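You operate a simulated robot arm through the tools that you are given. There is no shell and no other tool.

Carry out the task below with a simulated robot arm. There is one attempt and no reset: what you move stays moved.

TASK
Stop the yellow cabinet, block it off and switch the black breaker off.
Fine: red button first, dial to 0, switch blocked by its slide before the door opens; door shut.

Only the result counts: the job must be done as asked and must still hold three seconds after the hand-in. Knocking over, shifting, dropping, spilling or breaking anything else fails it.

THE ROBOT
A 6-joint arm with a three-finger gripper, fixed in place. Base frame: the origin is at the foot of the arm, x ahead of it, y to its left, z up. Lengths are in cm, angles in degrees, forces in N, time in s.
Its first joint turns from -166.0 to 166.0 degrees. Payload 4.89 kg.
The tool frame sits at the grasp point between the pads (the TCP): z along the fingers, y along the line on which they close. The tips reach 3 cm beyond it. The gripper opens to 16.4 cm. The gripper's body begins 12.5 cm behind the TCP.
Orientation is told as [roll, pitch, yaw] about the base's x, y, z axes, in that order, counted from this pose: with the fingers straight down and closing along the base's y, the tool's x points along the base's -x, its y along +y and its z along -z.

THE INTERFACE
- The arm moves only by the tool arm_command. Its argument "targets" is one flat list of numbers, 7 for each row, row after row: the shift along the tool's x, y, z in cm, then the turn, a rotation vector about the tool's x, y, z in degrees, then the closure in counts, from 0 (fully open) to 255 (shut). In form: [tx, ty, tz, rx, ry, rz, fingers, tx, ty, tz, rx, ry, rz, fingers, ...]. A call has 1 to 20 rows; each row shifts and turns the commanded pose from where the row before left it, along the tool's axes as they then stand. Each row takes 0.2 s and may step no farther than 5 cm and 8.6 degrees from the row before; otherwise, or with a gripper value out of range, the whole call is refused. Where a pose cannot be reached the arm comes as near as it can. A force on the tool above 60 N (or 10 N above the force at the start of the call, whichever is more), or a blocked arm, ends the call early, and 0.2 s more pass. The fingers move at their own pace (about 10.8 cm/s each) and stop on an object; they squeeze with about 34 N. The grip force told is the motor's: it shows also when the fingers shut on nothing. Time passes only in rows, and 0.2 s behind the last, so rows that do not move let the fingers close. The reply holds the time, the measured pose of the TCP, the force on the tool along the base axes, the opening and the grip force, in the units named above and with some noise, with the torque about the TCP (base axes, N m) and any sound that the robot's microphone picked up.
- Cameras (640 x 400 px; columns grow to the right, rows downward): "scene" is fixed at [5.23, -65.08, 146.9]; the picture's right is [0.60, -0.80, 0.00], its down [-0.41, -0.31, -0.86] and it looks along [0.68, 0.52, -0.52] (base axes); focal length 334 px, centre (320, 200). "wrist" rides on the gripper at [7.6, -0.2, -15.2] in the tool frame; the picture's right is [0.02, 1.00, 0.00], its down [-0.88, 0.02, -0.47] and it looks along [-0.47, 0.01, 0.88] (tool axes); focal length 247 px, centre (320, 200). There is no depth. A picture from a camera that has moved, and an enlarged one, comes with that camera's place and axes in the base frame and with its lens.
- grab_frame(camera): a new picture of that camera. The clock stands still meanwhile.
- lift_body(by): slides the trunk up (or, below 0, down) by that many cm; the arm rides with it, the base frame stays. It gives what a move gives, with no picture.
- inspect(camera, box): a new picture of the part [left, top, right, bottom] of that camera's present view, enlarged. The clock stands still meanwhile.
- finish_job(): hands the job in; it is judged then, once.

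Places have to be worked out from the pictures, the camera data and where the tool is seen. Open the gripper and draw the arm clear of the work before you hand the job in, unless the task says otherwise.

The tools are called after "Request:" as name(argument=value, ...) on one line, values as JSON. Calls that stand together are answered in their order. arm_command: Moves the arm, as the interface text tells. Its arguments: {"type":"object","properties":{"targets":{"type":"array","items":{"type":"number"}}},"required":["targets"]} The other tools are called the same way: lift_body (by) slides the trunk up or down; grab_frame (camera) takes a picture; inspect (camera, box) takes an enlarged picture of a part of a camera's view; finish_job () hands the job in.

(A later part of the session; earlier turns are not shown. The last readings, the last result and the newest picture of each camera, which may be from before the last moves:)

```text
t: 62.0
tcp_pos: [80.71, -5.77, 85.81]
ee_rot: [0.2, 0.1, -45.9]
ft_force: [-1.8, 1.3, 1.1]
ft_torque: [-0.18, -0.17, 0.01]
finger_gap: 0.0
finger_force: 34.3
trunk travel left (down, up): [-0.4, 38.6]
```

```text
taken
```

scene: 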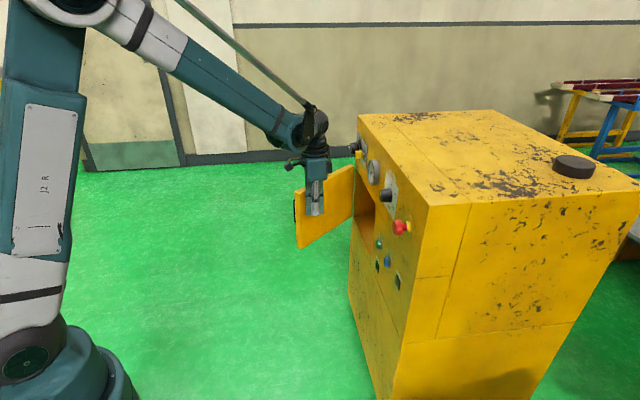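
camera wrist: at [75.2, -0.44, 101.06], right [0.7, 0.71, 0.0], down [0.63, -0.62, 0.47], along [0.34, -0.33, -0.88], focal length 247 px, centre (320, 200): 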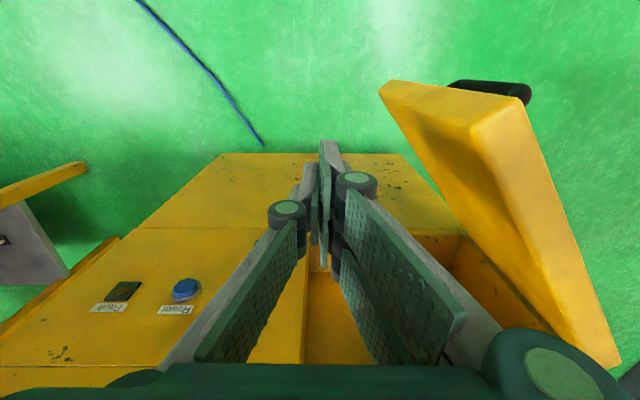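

The tool is now vertical; the door's inner top corner is at about s≈45.4, n≈25.6, matching a 49.7° opening. I'll bring the closed fingers behind the inner face and start pushing it open.

Request:
arm_command(targets=[-1.6, 2.4, 0.9, 0, 0, 0, 255, -1.6, 2.4, 0.9, 0, 0, 0, 255, -1.5, 2.3, 0.9, 0, 0, 0, 255, 0.53, 2.17, 0, 0, 0, 0, 255, 0.53, 2.17, 0, 0, 0, 0, 255, 0.53, 2.17, 0, 0, 0, 0, 255, 1.65, 1.45, 0, 0, 0, 0, 255, 1.65, 1.45, 0, 0, 0, 0, 255])

Request:
grab_frame(camera="wrist")

Request:
grab_frame(camera="scene")

```text
t: 63.8
tcp_pos: [92.49, 5.82, 83.06]
ee_rot: [0.2, 0.0, -45.9]
ft_force: [0.2, 0.6, 0.3]
ft_torque: [0.05, 0.02, -0.02]
finger_gap: 0.03
finger_force: 33.8
trunk travel left (down, up): [-0.4, 38.6]
```

```text
taken
camera wrist: at [87.01, 11.1, 98.17], right [0.7, 0.71, 0.0], down [0.62, -0.62, 0.47], along [0.34, -0.33, -0.88], focal length 247 px, centre (320, 200)
```

wrist: 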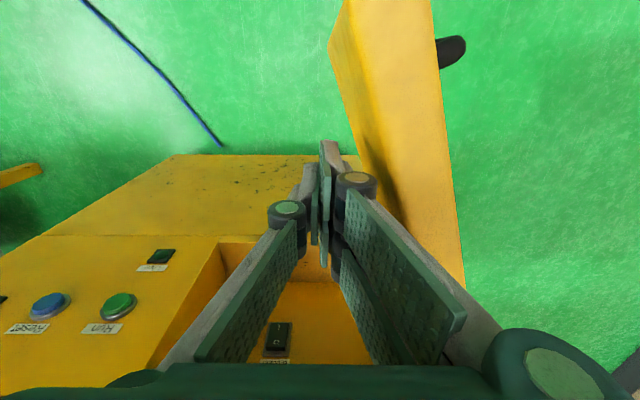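

```text
taken
```

scene: 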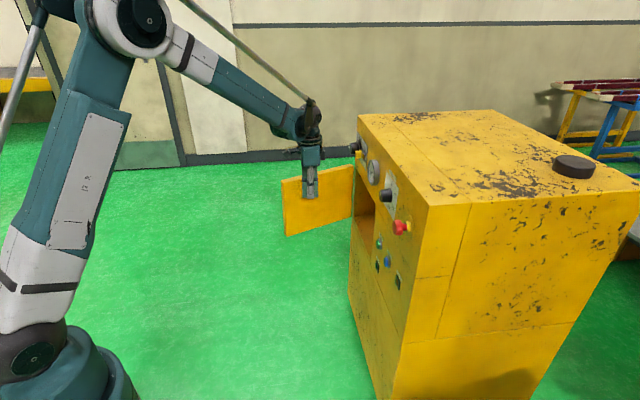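

The door swung to about 70°. I'll keep pushing gently to about 90°.

Request:
arm_command(targets=[1.2, 1.9, 0, 0, 0, 0, 255, 1.2, 1.9, 0, 0, 0, 0, 255, 0.45, 1.4, 0, 0, 0, 0, 255, 0.45, 1.4, 0, 0, 0, 0, 255, 0.4, 1.4, 0, 0, 0, 0, 255, 0.2, 1.4, 0, 0, 0, 0, 255, 0.2, 1.4, 0, 0, 0, 0, 255, 0.1, 1.4, 0, 0, 0, 0, 255])

Request:
grab_frame(camera="wrist")

Request:
grab_frame(camera="scene")

```text
t: 65.6
tcp_pos: [98.31, 17.26, 83.22]
ee_rot: [0.3, 0.0, -46.1]
ft_force: [0.1, -0.6, 1.2]
ft_torque: [0.05, -0.04, -0.02]
finger_gap: 0.01
finger_force: 33.7
trunk travel left (down, up): [-0.4, 38.6]
```

```text
taken
camera wrist: at [92.94, 22.56, 98.45], right [0.7, 0.71, 0.0], down [0.62, -0.62, 0.47], along [0.34, -0.33, -0.88], focal length 247 px, centre (320, 200)
```

wrist: 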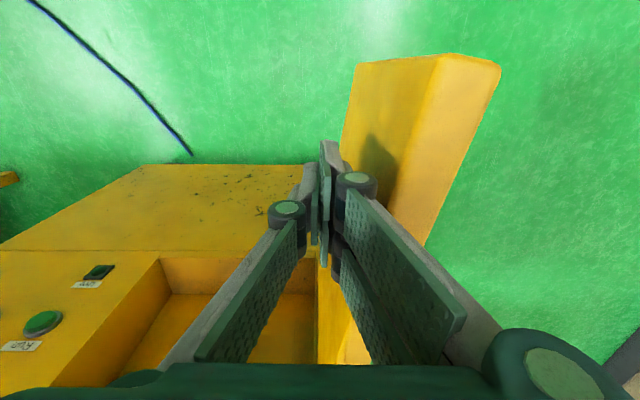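

```text
taken
```

scene: 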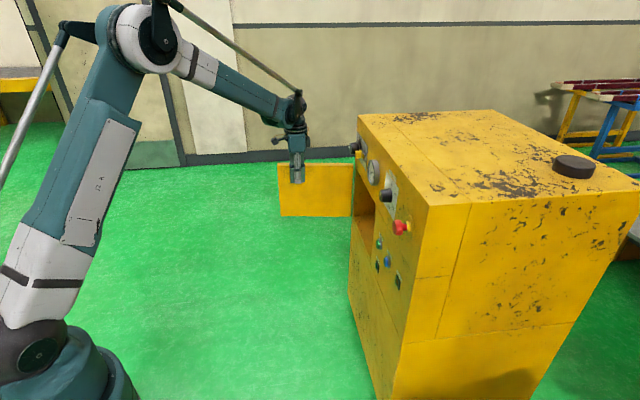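

The door is now at about 96°. I'll back off from it, move in front of the breaker (s≈46.7) and pitch the tool up to 30° below level.

Request:
arm_command(targets=[-0.8, -4.7, -0.7, 0, 0, 0, 255, -1.1, -4.7, -0.7, 0, 0, 0, 255, -1.1, -4.7, -0.7, 0, 0, 0, 255, -1.1, -4.7, -0.7, 0, 0, 0, 255, 0, 0, 0, 0, -8.57, 0, 255, 0, 0, 0, 0, -8.57, 0, 255, 0, 0, 0, 0, -8.57, 0, 255, 0, 0, 0, 0, -8.57, 0, 255, 0, 0, 0, 0, -8.57, 0, 255, 0, 0, 0, 0, -8.57, 0, 255, 0, 0, 0, 0, -8.57, 0, 255])

Request:
grab_frame(camera="wrist")

Request:
grab_frame(camera="scene")

```text
t: 68.0
tcp_pos: [87.62, 1.39, 85.99]
ee_rot: [0.4, -60.1, -46.4]
ft_force: [-1.1, -1.0, -0.1]
ft_torque: [0.11, -0.01, 0.14]
finger_gap: 0.0
finger_force: 34.0
trunk travel left (down, up): [-0.4, 38.6]
```

```text
taken
camera wrist: at [75.63, 13.39, 86.91], right [0.71, 0.7, -0.01], down [0.03, -0.01, 1.0], along [0.7, -0.71, -0.03], focal length 247 px, centre (320, 200)
```

wrist: 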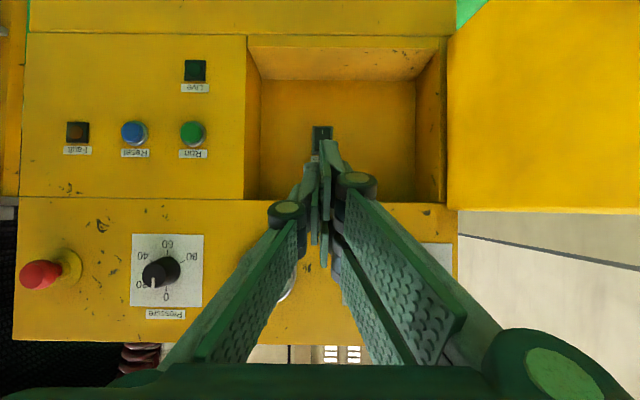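

```text
taken
```

scene: 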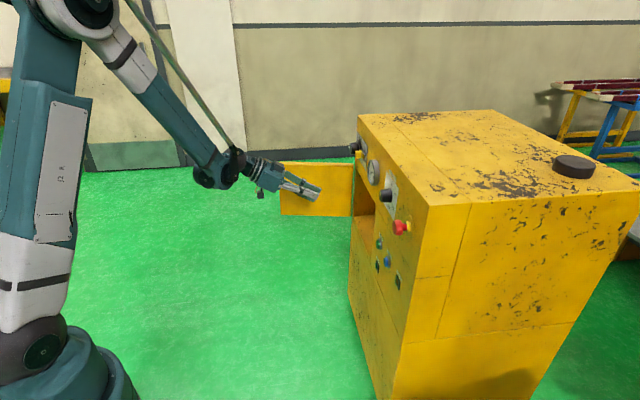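

The TCP is lined up with the breaker at s≈46.8. I'll descend to z≈76 while moving forward, then enter the compartment, stopping about 3 cm short of the rocker.

Request:
arm_command(targets=[1.51, 0.05, 3.99, 0, 0, 0, 255, 1.51, 0.05, 3.99, 0, 0, 0, 255, 1.51, 0.05, 3.99, 0, 0, 0, 255, -1.48, 0.05, 2.56, 0, 0, 0, 255, -1.48, 0.05, 2.56, 0, 0, 0, 255, -1.48, 0.05, 2.56, 0, 0, 0, 255, -1.48, 0.05, 2.56, 0, 0, 0, 255, -1.48, 0.05, 2.56, 0, 0, 0, 255])

Request:
grab_frame(camera="wrist")

Request:
inspect(camera="wrist", box=[240, 60, 420, 220])

Request:
grab_frame(camera="scene")

```text
t: 69.8
tcp_pos: [103.91, -14.79, 76.03]
ee_rot: [0.3, -59.9, -46.3]
ft_force: [-0.8, 0.2, 0.6]
ft_torque: [0.06, 0.05, 0.03]
finger_gap: 0.0
finger_force: 34.0
trunk travel left (down, up): [-0.4, 38.6]
```

```text
taken
camera wrist: at [91.87, -2.72, 76.97], right [0.71, 0.7, -0.02], down [0.03, -0.01, 1.0], along [0.7, -0.71, -0.03], focal length 247 px, centre (320, 200)
```

wrist: 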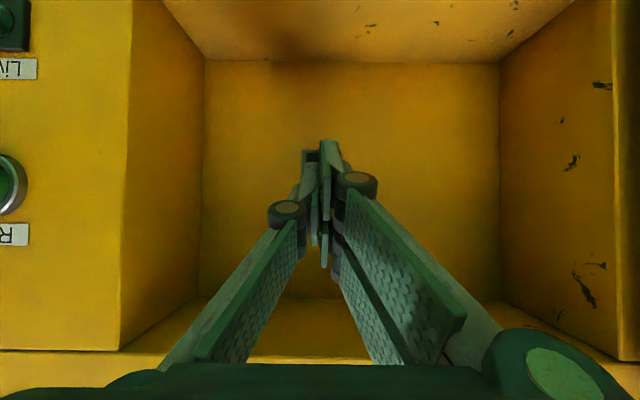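

```text
2.50 times, centred on (330, 140) of wrist
camera zoom: at [91.87, -2.72, 76.97], right [0.71, 0.7, -0.02], down [0.03, -0.01, 1.0], along [0.7, -0.71, -0.03], focal length 617 px, centre (295, 350)
```

zoom: 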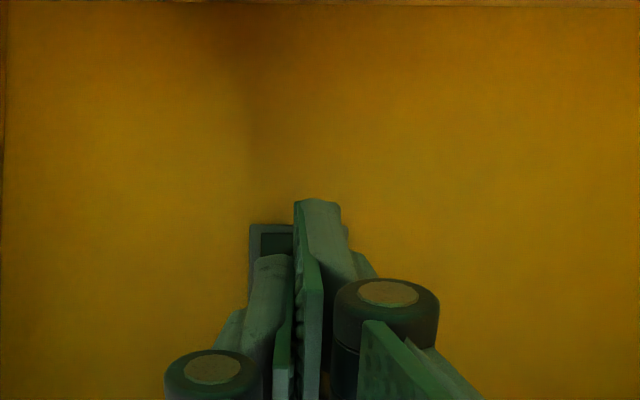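

```text
taken
```

scene: 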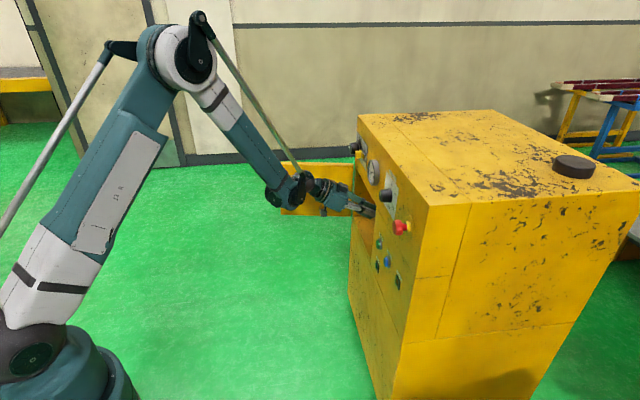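

The fingers hide most of the breaker, but the visible frame edge puts its centre at s≈46.9, so I'm aligned, and the contact corner is at z≈75.7 on the O half. I'll push forward in 0.5 cm steps.

Request:
arm_command(targets=[-0.25, 0, 0.433, 0, 0, 0, 255, -0.25, 0, 0.433, 0, 0, 0, 255, -0.25, 0, 0.433, 0, 0, 0, 255, -0.25, 0, 0.433, 0, 0, 0, 255, -0.25, 0, 0.433, 0, 0, 0, 255])

Request:
inspect(camera="wrist", box=[240, 60, 420, 220])

```text
t: 71.0
tcp_pos: [105.62, -16.6, 76.12]
ee_rot: [0.4, -60.1, -46.3]
ft_force: [-0.4, -0.4, 0.3]
ft_torque: [0.0, 0.01, 0.0]
finger_gap: 0.0
finger_force: 34.1
trunk travel left (down, up): [-0.4, 38.6]
```

```text
2.50 times, centred on (330, 140) of wrist
camera zoom: at [93.71, -4.52, 77.1], right [0.71, 0.7, -0.01], down [0.03, -0.01, 1.0], along [0.7, -0.71, -0.03], focal length 617 px, centre (295, 350)
```

zoom: 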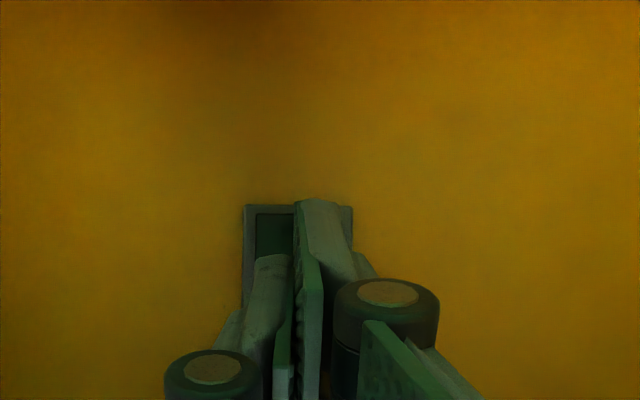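

Frame is centred on the fingers and there's no contact yet (corner at n≈-7.8). I'll keep advancing.

Request:
arm_command(targets=[-0.2, 0, 0.346, 0, 0, 0, 255, -0.2, 0, 0.346, 0, 0, 0, 255, -0.2, 0, 0.346, 0, 0, 0, 255])

Request:
inspect(camera="wrist", box=[240, 60, 420, 220])

```text
t: 71.8
tcp_pos: [106.5, -17.49, 76.02]
ee_rot: [0.4, -60.0, -46.2]
ft_force: [-0.6, -0.3, -0.2]
ft_torque: [-0.01, -0.02, 0.0]
finger_gap: 0.02
finger_force: 33.5
trunk travel left (down, up): [-0.4, 38.6]
```

```text
2.50 times, centred on (330, 140) of wrist
camera zoom: at [94.46, -5.33, 77.04], right [0.71, 0.7, -0.02], down [0.03, -0.01, 1.0], along [0.7, -0.71, -0.03], focal length 617 px, centre (295, 350)
```

zoom: 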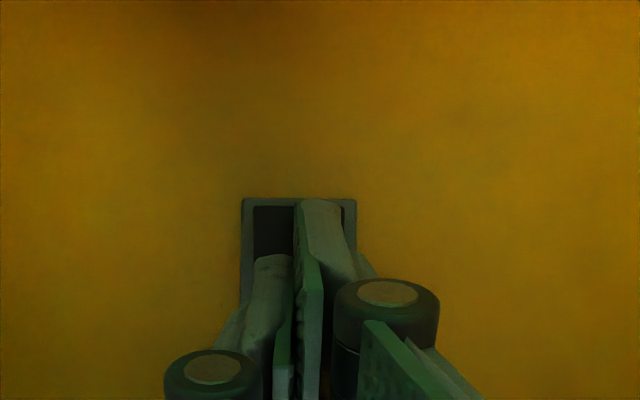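

The visible part of the rocker changed shading, which suggests it has started to tip. I'll push a little more until I feel a firm stop.

Request:
arm_command(targets=[-0.15, 0, 0.26, 0, 0, 0, 255, -0.15, 0, 0.26, 0, 0, 0, 255])

Request:
inspect(camera="wrist", box=[240, 60, 420, 220])

```text
t: 72.4
tcp_pos: [106.61, -17.55, 76.21]
ee_rot: [0.4, -60.0, -46.4]
ft_force: [-28.2, 21.0, 4.4]
ft_torque: [-0.11, -0.17, -0.07]
finger_gap: 0.0
finger_force: 33.9
trunk travel left (down, up): [-0.4, 38.6]
```

```text
2.50 times, centred on (330, 140) of wrist
camera zoom: at [94.71, -5.56, 77.11], right [0.71, 0.7, -0.02], down [0.03, -0.01, 1.0], along [0.7, -0.71, -0.03], focal length 617 px, centre (295, 350)
```

zoom: 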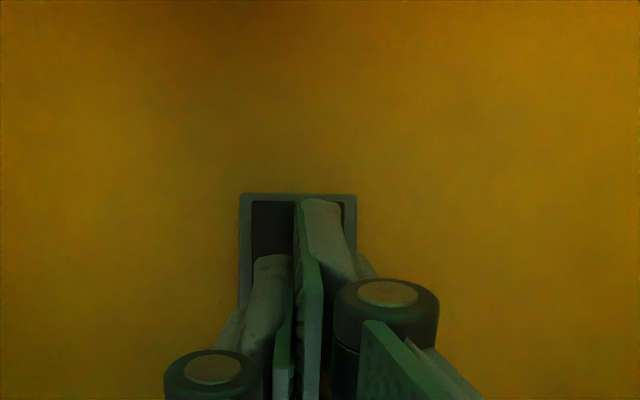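

Firm stop at about 35 N. I'll withdraw straight out and look at the rocker.

Request:
arm_command(targets=[0.5, 0, -0.866, 0, 0, 0, 255, 1.48, 0, -2.56, 0, 0, 0, 255, 1.48, 0, -2.56, 0, 0, 0, 255, 1.48, 0, -2.56, 0, 0, 0, 255, 1.48, 0, -2.56, 0, 0, 0, 255, 1.48, 0, -2.56, 0, 0, 0, 255, 1.48, 0, -2.56, 0, 0, 0, 255, -3.4, 0, -2, 0, 0, 0, 255, -3.4, 0, -2, 0, 0, 0, 255])

Request:
grab_frame(camera="wrist")

Request:
inspect(camera="wrist", box=[280, 90, 360, 170])

```text
t: 74.4
tcp_pos: [93.97, -4.43, 83.74]
ee_rot: [0.3, -60.1, -46.2]
ft_force: [0.9, -0.7, -0.2]
ft_torque: [-0.08, 0.01, -0.13]
finger_gap: 0.0
finger_force: 34.0
trunk travel left (down, up): [-0.4, 38.6]
```

```text
taken
camera wrist: at [82.02, 7.79, 84.78], right [0.71, 0.7, -0.02], down [0.03, -0.01, 1.0], along [0.7, -0.71, -0.03], focal length 247 px, centre (320, 200)
```

wrist: 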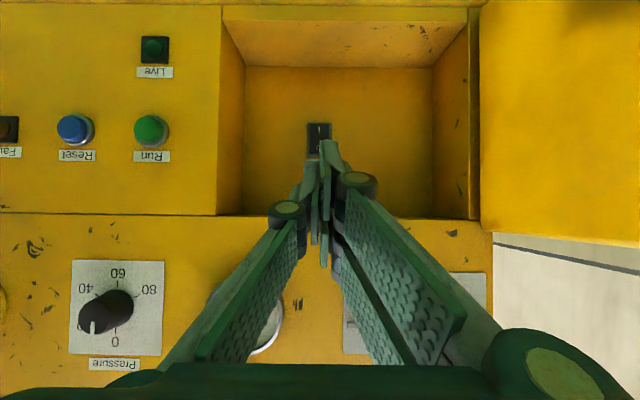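

```text
5.00 times, centred on (320, 130) of wrist
camera zoom: at [82.02, 7.79, 84.78], right [0.71, 0.7, -0.02], down [0.03, -0.01, 1.0], along [0.7, -0.71, -0.03], focal length 1235 px, centre (320, 550)
```

zoom: 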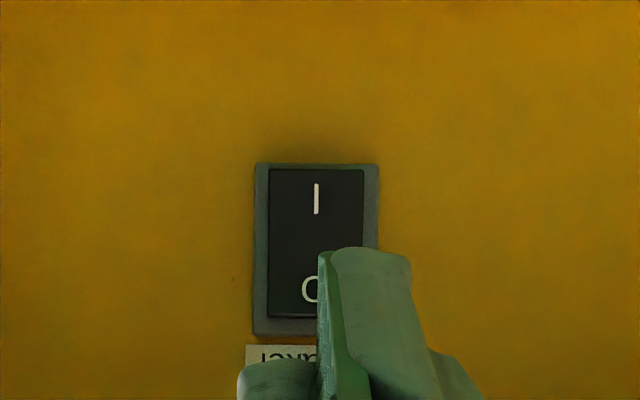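

The O end now looks flush. I'll shift sideways for an unobstructed look.

Request:
arm_command(targets=[0, -3.5, -1.5, 0, 0, 0, 255, 0, -3.5, -1.5, 0, 0, 0, 255])

Request:
inspect(camera="wrist", box=[330, 90, 410, 170])

Request:
grab_frame(camera="wrist")

```text
t: 75.0
tcp_pos: [86.96, -7.46, 85.46]
ee_rot: [0.3, -60.0, -46.1]
ft_force: [2.4, 0.2, -1.0]
ft_torque: [-0.12, -0.01, -0.19]
finger_gap: 0.0
finger_force: 34.2
trunk travel left (down, up): [-0.4, 38.6]
```

```text
5.00 times, centred on (370, 130) of wrist
camera zoom: at [74.95, 4.62, 86.43], right [0.71, 0.7, -0.02], down [0.03, -0.01, 1.0], along [0.7, -0.71, -0.03], focal length 1235 px, centre (70, 550)
```

zoom: 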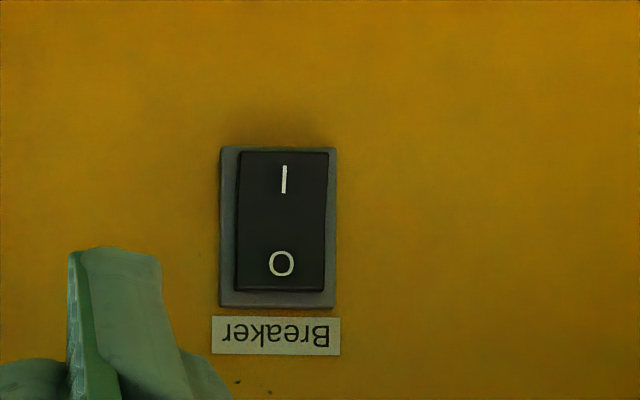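

```text
taken
camera wrist: at [74.95, 4.62, 86.43], right [0.71, 0.7, -0.02], down [0.03, -0.01, 1.0], along [0.7, -0.71, -0.03], focal length 247 px, centre (320, 200)
```

wrist: 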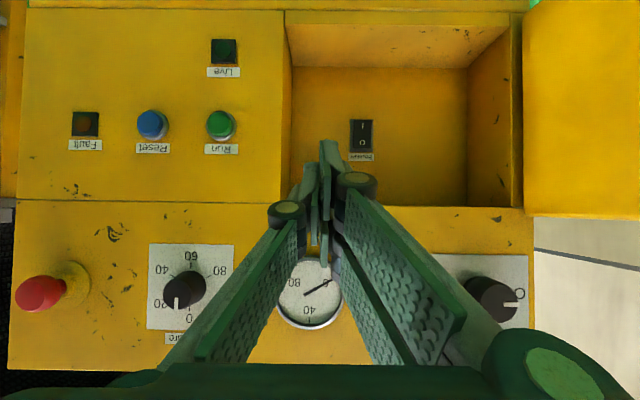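

The rocker has tipped: the O end is flush and the face has changed tilt compared with before. The breaker is off. Now I'll close the door: raise, point the tool down and move above the door's top edge with the fingers open to straddle it.

Request:
arm_command(targets=[-3.72, 0, -2.15, 0, 0, 0, 200, -3.72, 0, -2.15, 0, 0, 0, 160, 0, 0, 0, 0, 8.57, 0, 130, 0, 0, 0, 0, 8.57, 0, 130, 0, 0, 0, 0, 8.57, 0, 130, 0, 0, 0, 0, 8.57, 0, 130, 0, 0, 0, 0, 8.57, 0, 130, 0, 0, 0, 0, 8.57, 0, 130, 0, 0, 0, 0, 8.57, 0, 130])

Request:
grab_frame(camera="wrist")

```text
t: 77.0
tcp_pos: [86.76, -7.15, 94.01]
ee_rot: [0.2, 0.1, -45.9]
ft_force: [-1.5, 0.6, 0.7]
ft_torque: [-0.14, -0.25, -0.02]
finger_gap: 8.04
finger_force: 0.0
trunk travel left (down, up): [-0.4, 38.6]
```

```text
taken
camera wrist: at [81.31, -1.95, 109.17], right [0.7, 0.71, 0.0], down [0.63, -0.62, 0.47], along [0.34, -0.33, -0.88], focal length 247 px, centre (320, 200)
```

wrist: 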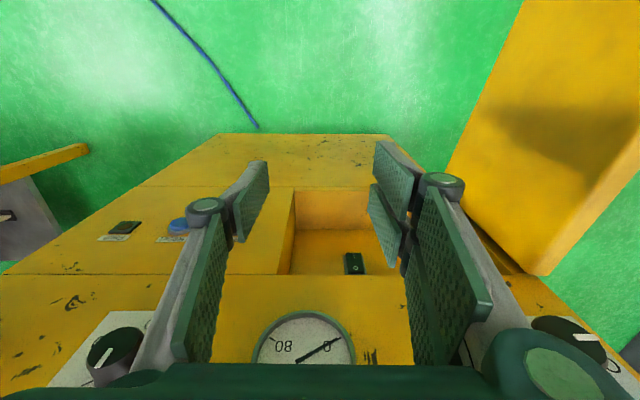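

Above the cabinet front now with the fingers open 8 cm. I'll move across toward the door's top edge, staying above it (tips at z≈91).

Request:
arm_command(targets=[2.1, 4.5, 0, 0, 0, 0, 130, 2.1, 4.5, 0, 0, 0, 0, 130, 2.1, 4.5, 0, 0, 0, 0, 130, 2.1, 4.5, 0, 0, 0, 0, 130, 2.1, 4.5, 0, 0, 0, 0, 130, 2.0, 4.5, 0, 0, 0, 0, 130, 0, 0, 0, 0, 0, 0, 130])

Request:
grab_frame(camera="wrist")

Request:
grab_frame(camera="scene")

```text
t: 78.6
tcp_pos: [97.7, 20.16, 93.95]
ee_rot: [0.3, 0.0, -46.0]
ft_force: [-0.6, -0.9, 1.2]
ft_torque: [0.11, -0.05, -0.01]
finger_gap: 8.06
finger_force: 0.0
trunk travel left (down, up): [-0.4, 38.6]
```

```text
taken
camera wrist: at [92.19, 25.41, 109.16], right [0.7, 0.71, 0.0], down [0.62, -0.62, 0.47], along [0.34, -0.33, -0.88], focal length 247 px, centre (320, 200)
```

wrist: 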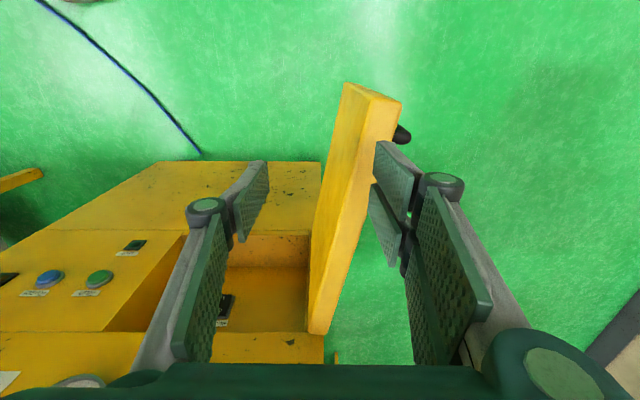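

```text
taken
```

scene: 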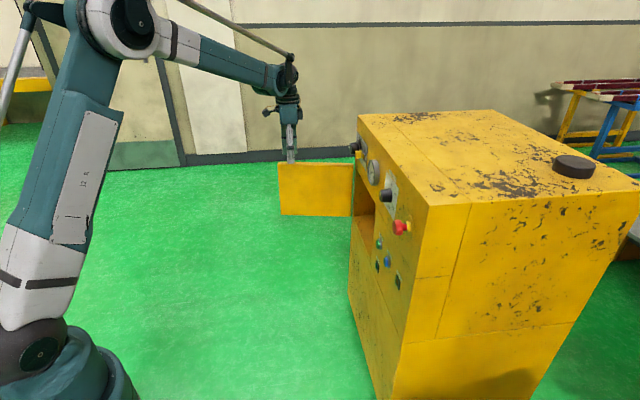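

The door's top edge runs from about (67.2, 1.2) to (72.4, 32.4) in (s, n), so it is open about 100°. I'll centre over it at s≈71.5 and turn 10° to match it before lowering.

Request:
arm_command(targets=[0, 2.1, 0, 0, 0, 5, 130, 0.3, 2.2, 0, 0, 0, 5, 130, 0, 0, 0, 0, 0, 0, 130])

Request:
grab_frame(camera="wrist")

```text
t: 79.4
tcp_pos: [100.65, 22.99, 94.05]
ee_rot: [0.3, 0.0, -56.0]
ft_force: [-0.6, -1.2, 0.4]
ft_torque: [0.04, -0.07, 0.01]
finger_gap: 8.01
finger_force: 0.2
trunk travel left (down, up): [-0.4, 38.6]
```

```text
taken
camera wrist: at [96.23, 29.23, 109.22], right [0.82, 0.58, 0.0], down [0.51, -0.72, 0.47], along [0.28, -0.38, -0.88], focal length 247 px, centre (320, 200)
```

wrist: 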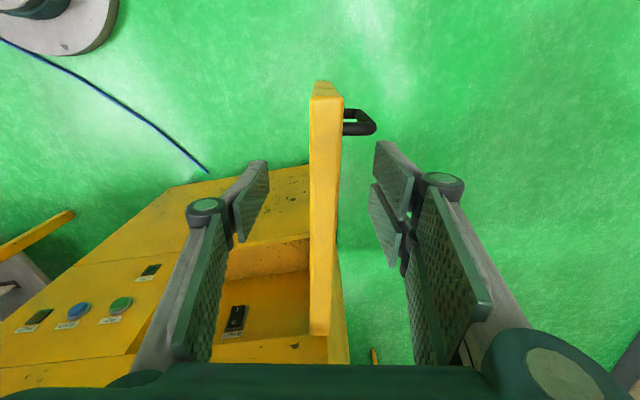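

The door edge is centred between the fingers and aligned. I'll lower 9.5 cm so the fingers straddle it, with the tips staying above the handle top (z≈80).

Request:
arm_command(targets=[0, 0, 3.2, 0, 0, 0, 130, 0, 0, 3.2, 0, 0, 0, 130, 0, 0, 3.0, 0, 0, 0, 130, 0, 0, 0, 0, 0, 0, 130])

Request:
grab_frame(camera="wrist")

```text
t: 80.4
tcp_pos: [100.58, 23.47, 84.5]
ee_rot: [0.2, 0.0, -56.1]
ft_force: [-0.4, -0.4, -0.2]
ft_torque: [0.0, -0.03, 0.0]
finger_gap: 8.01
finger_force: 0.0
trunk travel left (down, up): [-0.4, 38.6]
```

```text
taken
camera wrist: at [96.13, 29.56, 99.79], right [0.82, 0.58, 0.0], down [0.51, -0.72, 0.47], along [0.28, -0.38, -0.88], focal length 247 px, centre (320, 200)
```

wrist: 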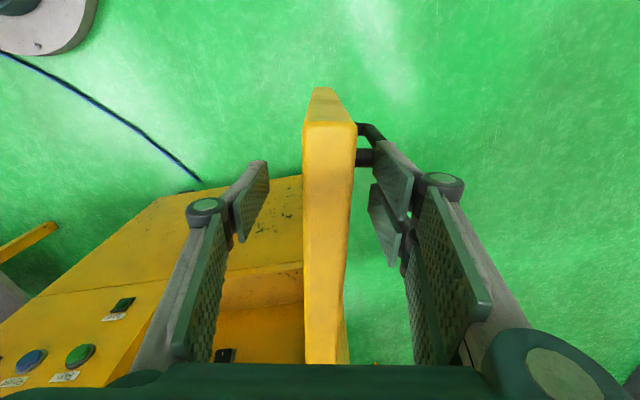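

The fingers straddle the door with a couple of cm play on each side. I'll sweep it closed along its hinge arc, turning the tool with it, 5° per row.

Request:
arm_command(targets=[-0.05, -1.2, 0, 0, 0, -2.5, 130, -0.05, -1.2, 0, 0, 0, -2.5, 130, -0.05, -1.2, 0, 0, 0, -2.5, 130, -0.1, -1.9, 0, 0, 0, -4, 130, -0.1, -1.9, 0, 0, 0, -4, 130, -0.1, -1.9, 0, 0, 0, -4, 130])

Request:
grab_frame(camera="wrist")

```text
t: 81.8
tcp_pos: [94.07, 16.89, 84.64]
ee_rot: [0.2, 0.0, -36.5]
ft_force: [1.4, 1.2, -0.7]
ft_torque: [-0.13, 0.06, 0.01]
finger_gap: 8.03
finger_force: 0.0
trunk travel left (down, up): [-0.4, 38.6]
```

```text
taken
camera wrist: at [87.72, 21.31, 99.77], right [0.58, 0.82, 0.0], down [0.72, -0.51, 0.47], along [0.39, -0.27, -0.88], focal length 247 px, centre (320, 200)
```

wrist: 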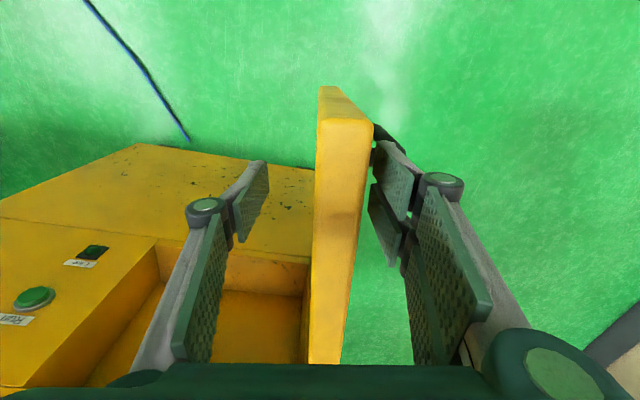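

The door follows the outer finger with no notable load; it's at about 85°. I'll continue 40° more.

Request:
arm_command(targets=[-0.1, -2.4, 0, 0, 0, -5, 130, -0.1, -2.4, 0, 0, 0, -5, 130, -0.1, -2.4, 0, 0, 0, -5, 130, -0.1, -2.4, 0, 0, 0, -5, 130, -0.1, -2.4, 0, 0, 0, -5, 130, -0.1, -2.4, 0, 0, 0, -5, 130, -0.1, -1.9, 0, 0, 0, -4, 130, -0.05, -1.2, 0, 0, 0, -2.5, 130])

Request:
grab_frame(camera="wrist")

Request:
grab_frame(camera="scene")

```text
t: 83.6
tcp_pos: [89.01, 0.66, 84.72]
ee_rot: [0.1, -0.2, 0.2]
ft_force: [-0.2, 1.0, -0.2]
ft_torque: [-0.14, -0.02, 0.01]
finger_gap: 8.02
finger_force: 0.0
trunk travel left (down, up): [-0.4, 38.6]
```

```text
taken
camera wrist: at [81.14, 0.33, 99.93], right [-0.02, 1.0, 0.0], down [0.88, 0.02, 0.48], along [0.48, 0.01, -0.88], focal length 247 px, centre (320, 200)
```

wrist: 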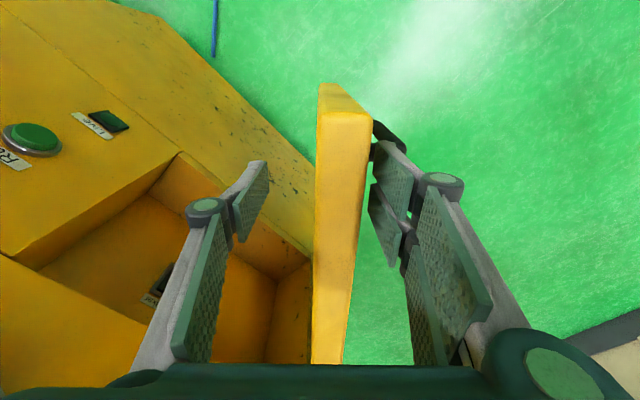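

```text
taken
```

scene: 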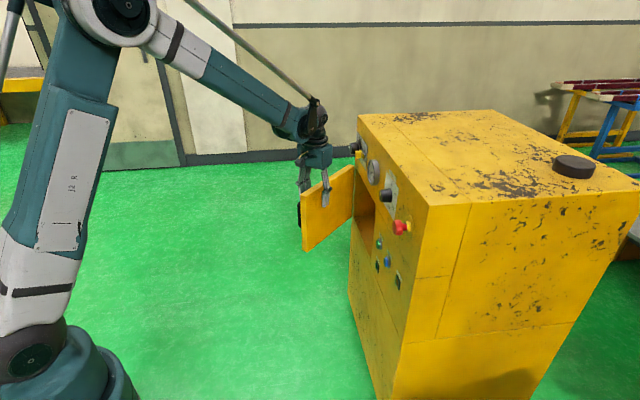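

At about 45° now. I'll sweep a further 12°, which still keeps the gripper body clear of the gauge and knob.

Request:
arm_command(targets=[-0.1, -1.95, 0, 0, 0, -4, 130, -0.1, -1.95, 0, 0, 0, -4, 130, -0.1, -1.95, 0, 0, 0, -4, 130, 0, 0, 0, 0, 0, 0, 130])

Request:
grab_frame(camera="wrist")

Request:
grab_frame(camera="scene")

```text
t: 84.6
tcp_pos: [89.67, -5.42, 84.64]
ee_rot: [0.1, -0.3, 12.1]
ft_force: [0.2, 0.7, 0.5]
ft_torque: [-0.06, -0.02, 0.01]
finger_gap: 8.07
finger_force: 0.1
trunk travel left (down, up): [-0.4, 38.6]
```

```text
taken
camera wrist: at [82.09, -7.22, 99.71], right [-0.23, 0.97, 0.0], down [0.86, 0.2, 0.48], along [0.46, 0.11, -0.88], focal length 247 px, centre (320, 200)
```

wrist: 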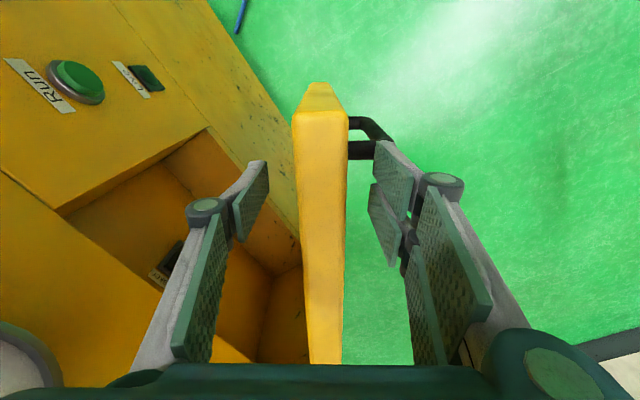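

```text
taken
```

scene: 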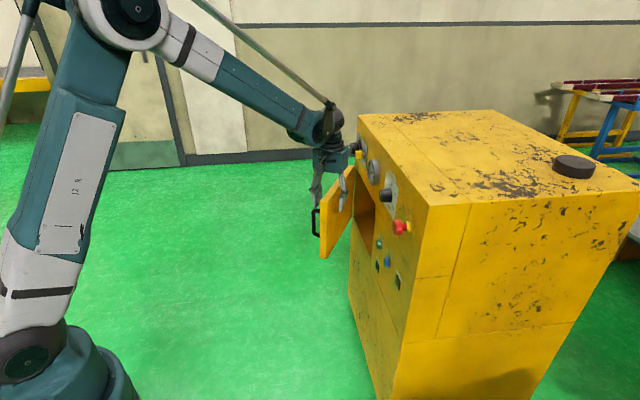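

The door rests between the fingers at about 30°. I'll lift out, close the fingers, turn back to face the panel and step outward.

Request:
arm_command(targets=[0, 0, -3.5, 0, 0, 0, 130, 0, 0, -3.5, 0, 0, 0, 130, 0, 0, -3.5, 0, 0, 0, 130, 0, 0.5, 0, 0, 0, 8.2, 200, 0, 0, 0, 0, 0, 8.2, 255, 0, 0, 0, 0, 0, 8.2, 255, 0, 0, 0, 0, 0, 8.2, 255, 0, 0, 0, 0, 0, 8.2, 255, 0, 0, 0, 0, 0, 8.2, 255, 0, 0, 0, 0, 0, 7.9, 255, 2.5, 0, 0, 0, 0, 0, 255, 2.5, 0, 0, 0, 0, 0, 255, 2.5, 0.5, 0, 0, 0, 0, 255, 2.5, 0.5, 0, 0, 0, 0, 255])

Request:
grab_frame(camera="wrist")

Request:
grab_frame(camera="scene")

```text
t: 87.6
tcp_pos: [83.24, 3.01, 94.88]
ee_rot: [0.2, 0.0, -45.1]
ft_force: [0.8, -0.7, -0.3]
ft_torque: [0.11, 0.08, -0.02]
finger_gap: 0.0
finger_force: 34.0
trunk travel left (down, up): [-0.4, 38.6]
```

```text
taken
camera wrist: at [77.55, 8.25, 110.03], right [0.69, 0.72, 0.0], down [0.63, -0.61, 0.47], along [0.34, -0.33, -0.88], focal length 247 px, centre (320, 200)
```

wrist: 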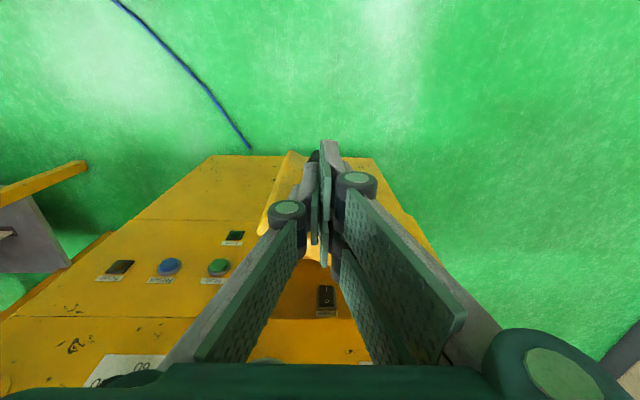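

```text
taken
```

scene: 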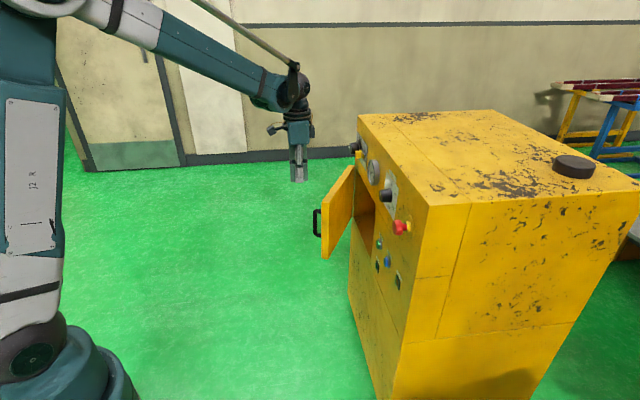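

The door stays at about 30° and the arm is clear in front of it. I'll check the rocker again from this angle and pitch the tool up for the final push.

Request:
inspect(camera="wrist", box=[296, 270, 356, 330])

Request:
arm_command(targets=[0, 0, 0, 0, -8.57, 0, 255, 0, 0, 0, 0, -8.57, 0, 255, 0, 0, 0, 0, -8.57, 0, 255, 0, 0, 0, 0, -8.57, 0, 255, 0, 0, 0, 0, -8.57, 0, 255, 0, 0, 0, 0, -8.57, 0, 255, 0, 0, 0, 0, -8.57, 0, 255])

Request:
grab_frame(camera="wrist")

```text
6.67 times, centred on (326, 300) of wrist
camera zoom: at [77.55, 8.25, 110.03], right [0.69, 0.72, 0.0], down [0.63, -0.61, 0.47], along [0.34, -0.33, -0.88], focal length 1646 px, centre (280, -467)
```

zoom: 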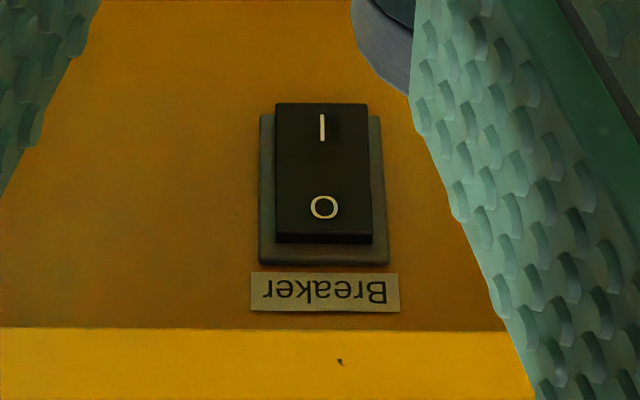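

```text
t: 89.2
tcp_pos: [83.18, 2.98, 95.09]
ee_rot: [0.4, -60.1, -45.3]
ft_force: [-0.9, -1.5, -0.7]
ft_torque: [0.11, 0.0, 0.12]
finger_gap: 0.01
finger_force: 33.4
trunk travel left (down, up): [-0.4, 38.6]
```

```text
taken
camera wrist: at [70.84, 14.84, 95.93], right [0.7, 0.71, -0.02], down [0.03, -0.01, 1.0], along [0.71, -0.7, -0.03], focal length 247 px, centre (320, 200)
```

wrist: 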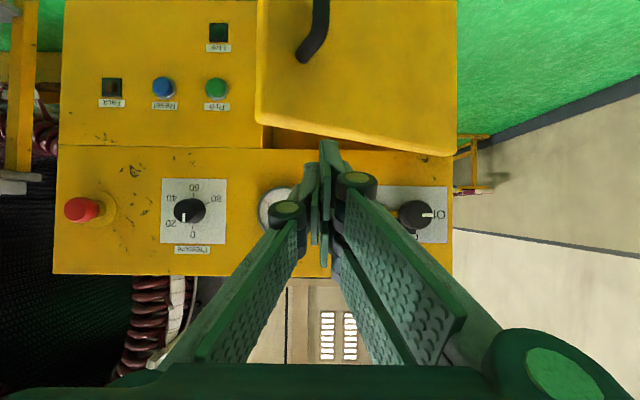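

From this steep view the I end stands proud of the frame and the O end is pressed in, so the breaker is off. I'll descend toward z≈80 in front of the door at s≈46.

Request:
arm_command(targets=[2.85, 0.3, 2.57, 0, 0, 0, 255, 2.85, 0.3, 2.57, 0, 0, 0, 255, 2.85, 0.3, 2.57, 0, 0, 0, 255, 2.85, 0.3, 2.57, 0, 0, 0, 255, 0, 0, 0, 0, 0, 0, 255])

Request:
grab_frame(camera="wrist")

Request:
inspect(camera="scene", box=[260, 130, 420, 270])

```text
t: 90.4
tcp_pos: [86.39, 1.77, 79.76]
ee_rot: [0.4, -60.0, -45.4]
ft_force: [-0.5, 0.3, 1.5]
ft_torque: [0.03, -0.01, 0.05]
finger_gap: 0.0
finger_force: 33.9
trunk travel left (down, up): [-0.4, 38.6]
```

```text
taken
camera wrist: at [74.24, 13.68, 80.78], right [0.7, 0.71, -0.02], down [0.03, -0.01, 1.0], along [0.71, -0.7, -0.03], focal length 247 px, centre (320, 200)
```

wrist: 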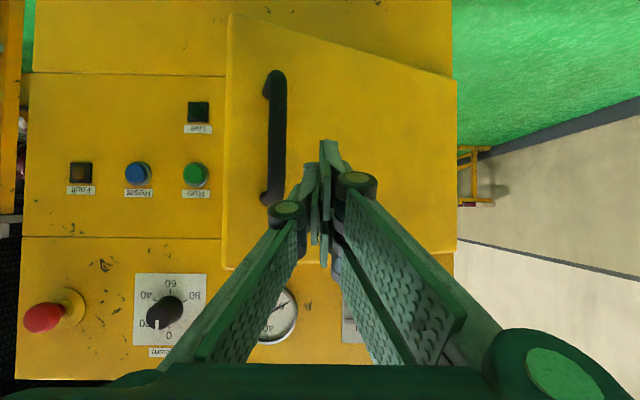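

```text
2.86 times, centred on (340, 200) of scene
camera zoom: at [5.23, -65.08, 146.9], right [0.6, -0.8, 0.0], down [-0.41, -0.31, -0.86], along [0.68, 0.52, -0.52], focal length 955 px, centre (263, 200)
```

zoom: 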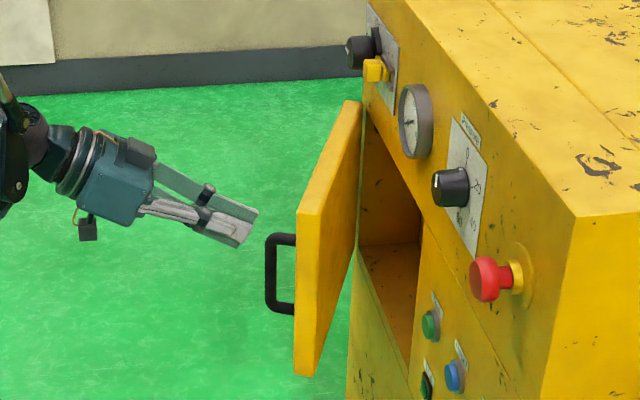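

The door is at about 22°, with the handle at s≈43, n≈18. To stay clear of the handle I'll shift to s≈49.5 and then push the door toward shut.

Request:
arm_command(targets=[0, 3.3, 0, 0, 0, 0, 255, -0.75, 0, 1.3, 0, 0, 0, 255, -0.75, 0, 1.3, 0, 0, 0, 255, -0.75, 0, 1.3, 0, 0, 0, 255, -0.75, 0, 1.3, 0, 0, 0, 255, -0.75, 0, 1.3, 0, 0, 0, 255, -0.75, 0, 1.3, 0, 0, 0, 255, -0.5, 0, 0.87, 0, 0, 0, 255, -0.5, 0, 0.87, 0, 0, 0, 255, -0.5, 0, 0.87, 0, 0, 0, 255])

Request:
grab_frame(camera="wrist")

Request:
inspect(camera="scene", box=[260, 130, 420, 270])

```text
t: 92.6
tcp_pos: [96.84, -4.52, 80.15]
ee_rot: [0.4, -60.0, -45.3]
ft_force: [-0.2, -0.5, 0.1]
ft_torque: [0.01, -0.02, 0.0]
finger_gap: 0.01
finger_force: 34.5
trunk travel left (down, up): [-0.4, 38.6]
```

```text
taken
camera wrist: at [84.81, 7.44, 81.08], right [0.7, 0.71, -0.02], down [0.03, -0.01, 1.0], along [0.71, -0.7, -0.03], focal length 247 px, centre (320, 200)
```

wrist: 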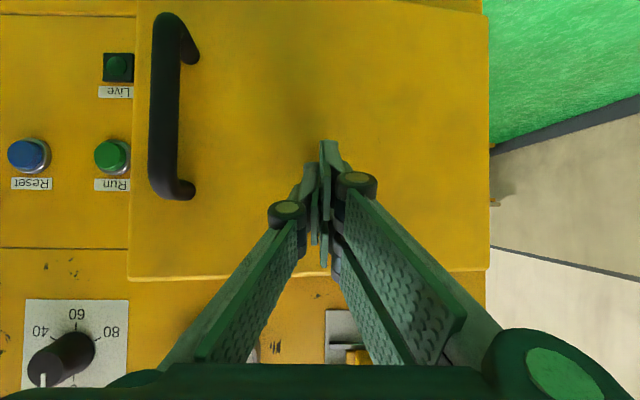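

```text
2.86 times, centred on (340, 200) of scene
camera zoom: at [5.23, -65.08, 146.9], right [0.6, -0.8, 0.0], down [-0.41, -0.31, -0.86], along [0.68, 0.52, -0.52], focal length 955 px, centre (263, 200)
```

zoom: 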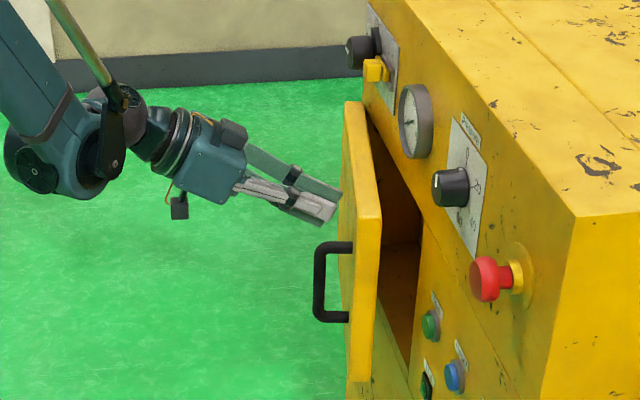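

The door is down to about 8–10° and no load is showing. I'll keep pushing slowly toward shut.

Request:
arm_command(targets=[-0.3, 0, 0.52, 0, 0, 0, 255, -0.3, 0, 0.52, 0, 0, 0, 255, -0.3, 0, 0.52, 0, 0, 0, 255, -0.3, 0, 0.52, 0, 0, 0, 255, -0.3, 0, 0.52, 0, 0, 0, 255, -0.25, 0, 0.43, 0, 0, 0, 255, -0.2, 0, 0.35, 0, 0, 0, 255])

Request:
grab_frame(camera="wrist")

Request:
inspect(camera="scene", box=[310, 130, 430, 270])

```text
t: 94.2
tcp_pos: [99.34, -6.82, 80.05]
ee_rot: [0.4, -59.8, -45.3]
ft_force: [-16.6, 15.5, 4.3]
ft_torque: [-0.44, -0.24, 0.04]
finger_gap: 0.01
finger_force: 34.2
trunk travel left (down, up): [-0.4, 38.6]
stopped in row 7: the force on the tool passed its limit at 66 N (the readings are from after the stop); the commanded pose is now the measured one
```

```text
taken
camera wrist: at [87.2, 5.0, 81.03], right [0.7, 0.72, -0.02], down [0.03, -0.01, 1.0], along [0.71, -0.7, -0.03], focal length 247 px, centre (320, 200)
```

wrist: 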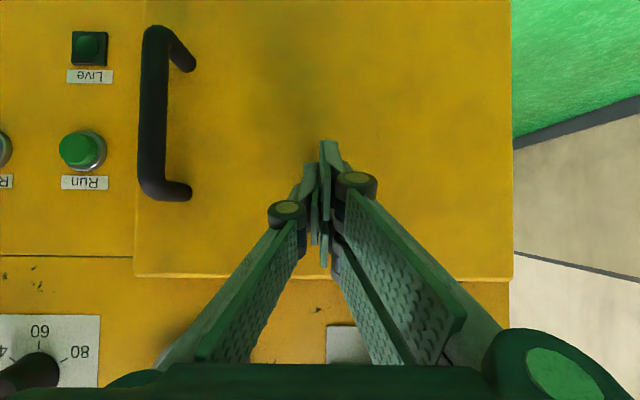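

```text
2.86 times, centred on (370, 200) of scene
camera zoom: at [5.23, -65.08, 146.9], right [0.6, -0.8, 0.0], down [-0.41, -0.31, -0.86], along [0.68, 0.52, -0.52], focal length 955 px, centre (177, 200)
```

zoom: 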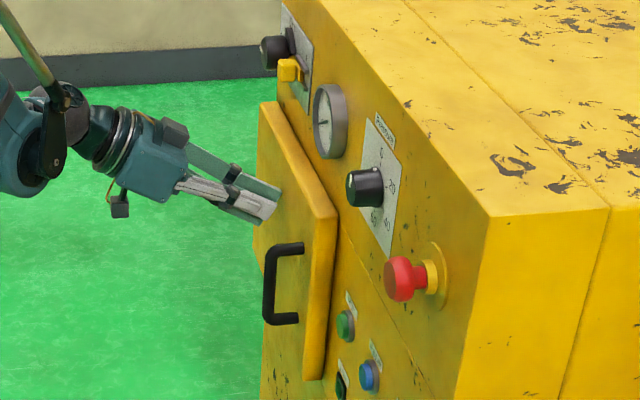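

A firm stop with the door lying flush. I'll back off a few centimetres and check whether it stays shut.

Request:
arm_command(targets=[0.5, 0, -0.87, 0, 0, 0, 255, 1.25, 0, -2.17, 0, 0, 0, 255, 1.25, 0, -2.17, 0, 0, 0, 255, 0, 0, 0, 0, 0, 0, 255])

Request:
grab_frame(camera="wrist")

Request:
inspect(camera="scene", box=[330, 120, 450, 300])

```text
t: 95.2
tcp_pos: [95.05, -2.68, 79.85]
ee_rot: [0.4, -59.8, -45.4]
ft_force: [0.0, -0.5, 0.5]
ft_torque: [0.03, 0.0, 0.0]
finger_gap: 0.0
finger_force: 34.1
trunk travel left (down, up): [-0.4, 38.6]
```

```text
taken
camera wrist: at [82.91, 9.3, 80.86], right [0.7, 0.71, -0.01], down [0.03, -0.01, 1.0], along [0.71, -0.7, -0.03], focal length 247 px, centre (320, 200)
```

wrist: 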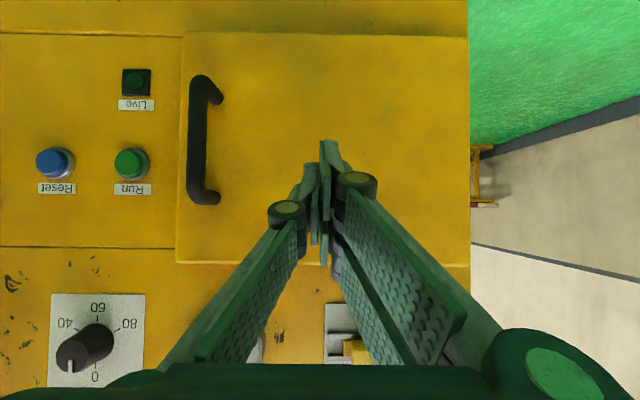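

```text
2.22 times, centred on (390, 210) of scene
camera zoom: at [5.23, -65.08, 146.9], right [0.6, -0.8, 0.0], down [-0.41, -0.31, -0.86], along [0.68, 0.52, -0.52], focal length 743 px, centre (164, 178)
```

zoom: 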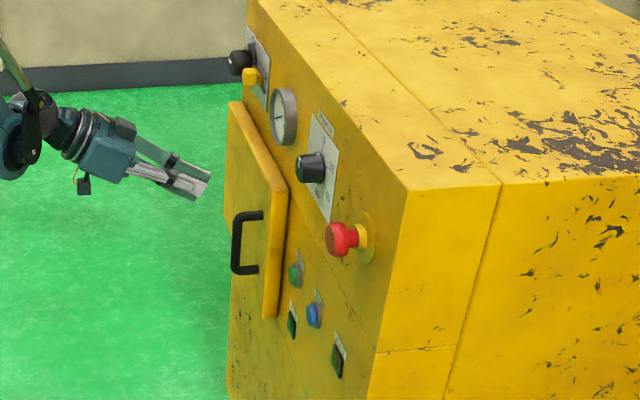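

The door edges and handle sit at the same pixels as at the start, so it's shut and staying shut. I'll draw the arm up and back, open the gripper, and check everything one last time.

Request:
arm_command(targets=[1.5, 0, -2.6, 0, 0, 0, 255, -3.46, 0, -2, 0, 0, 0, 255, -3.46, 0, -2, 0, 0, 0, 255, -3.46, 0, -2, 0, 0, 0, 255, -3.46, 0, -2, 0, 0, 0, 255, 0, -3, -3, 0, 0, 0, 200, 0, -3, -3, 0, 0, 0, 100, 0, -3, -3, 0, 0, 0, 0, 0, 0, 0, 0, 0, 0, 0, 0, 0, 0, 0, 0, 0, 0])

Request:
grab_frame(camera="wrist")

Request:
grab_frame(camera="scene")

```text
t: 97.4
tcp_pos: [80.98, -1.66, 100.37]
ee_rot: [0.4, -59.8, -45.4]
ft_force: [0.5, 0.0, 0.2]
ft_torque: [0.0, 0.02, 0.02]
finger_gap: 16.4
finger_force: 0.1
trunk travel left (down, up): [-0.4, 38.6]
```

```text
taken
camera wrist: at [68.76, 10.32, 101.37], right [0.7, 0.71, -0.01], down [0.03, -0.01, 1.0], along [0.71, -0.7, -0.03], focal length 247 px, centre (320, 200)
```

wrist: 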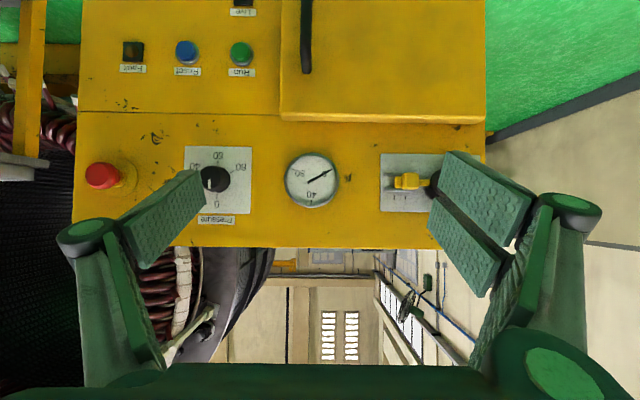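

```text
taken
```

scene: 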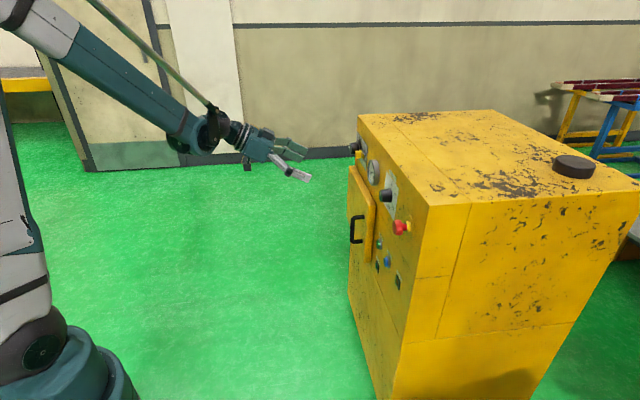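

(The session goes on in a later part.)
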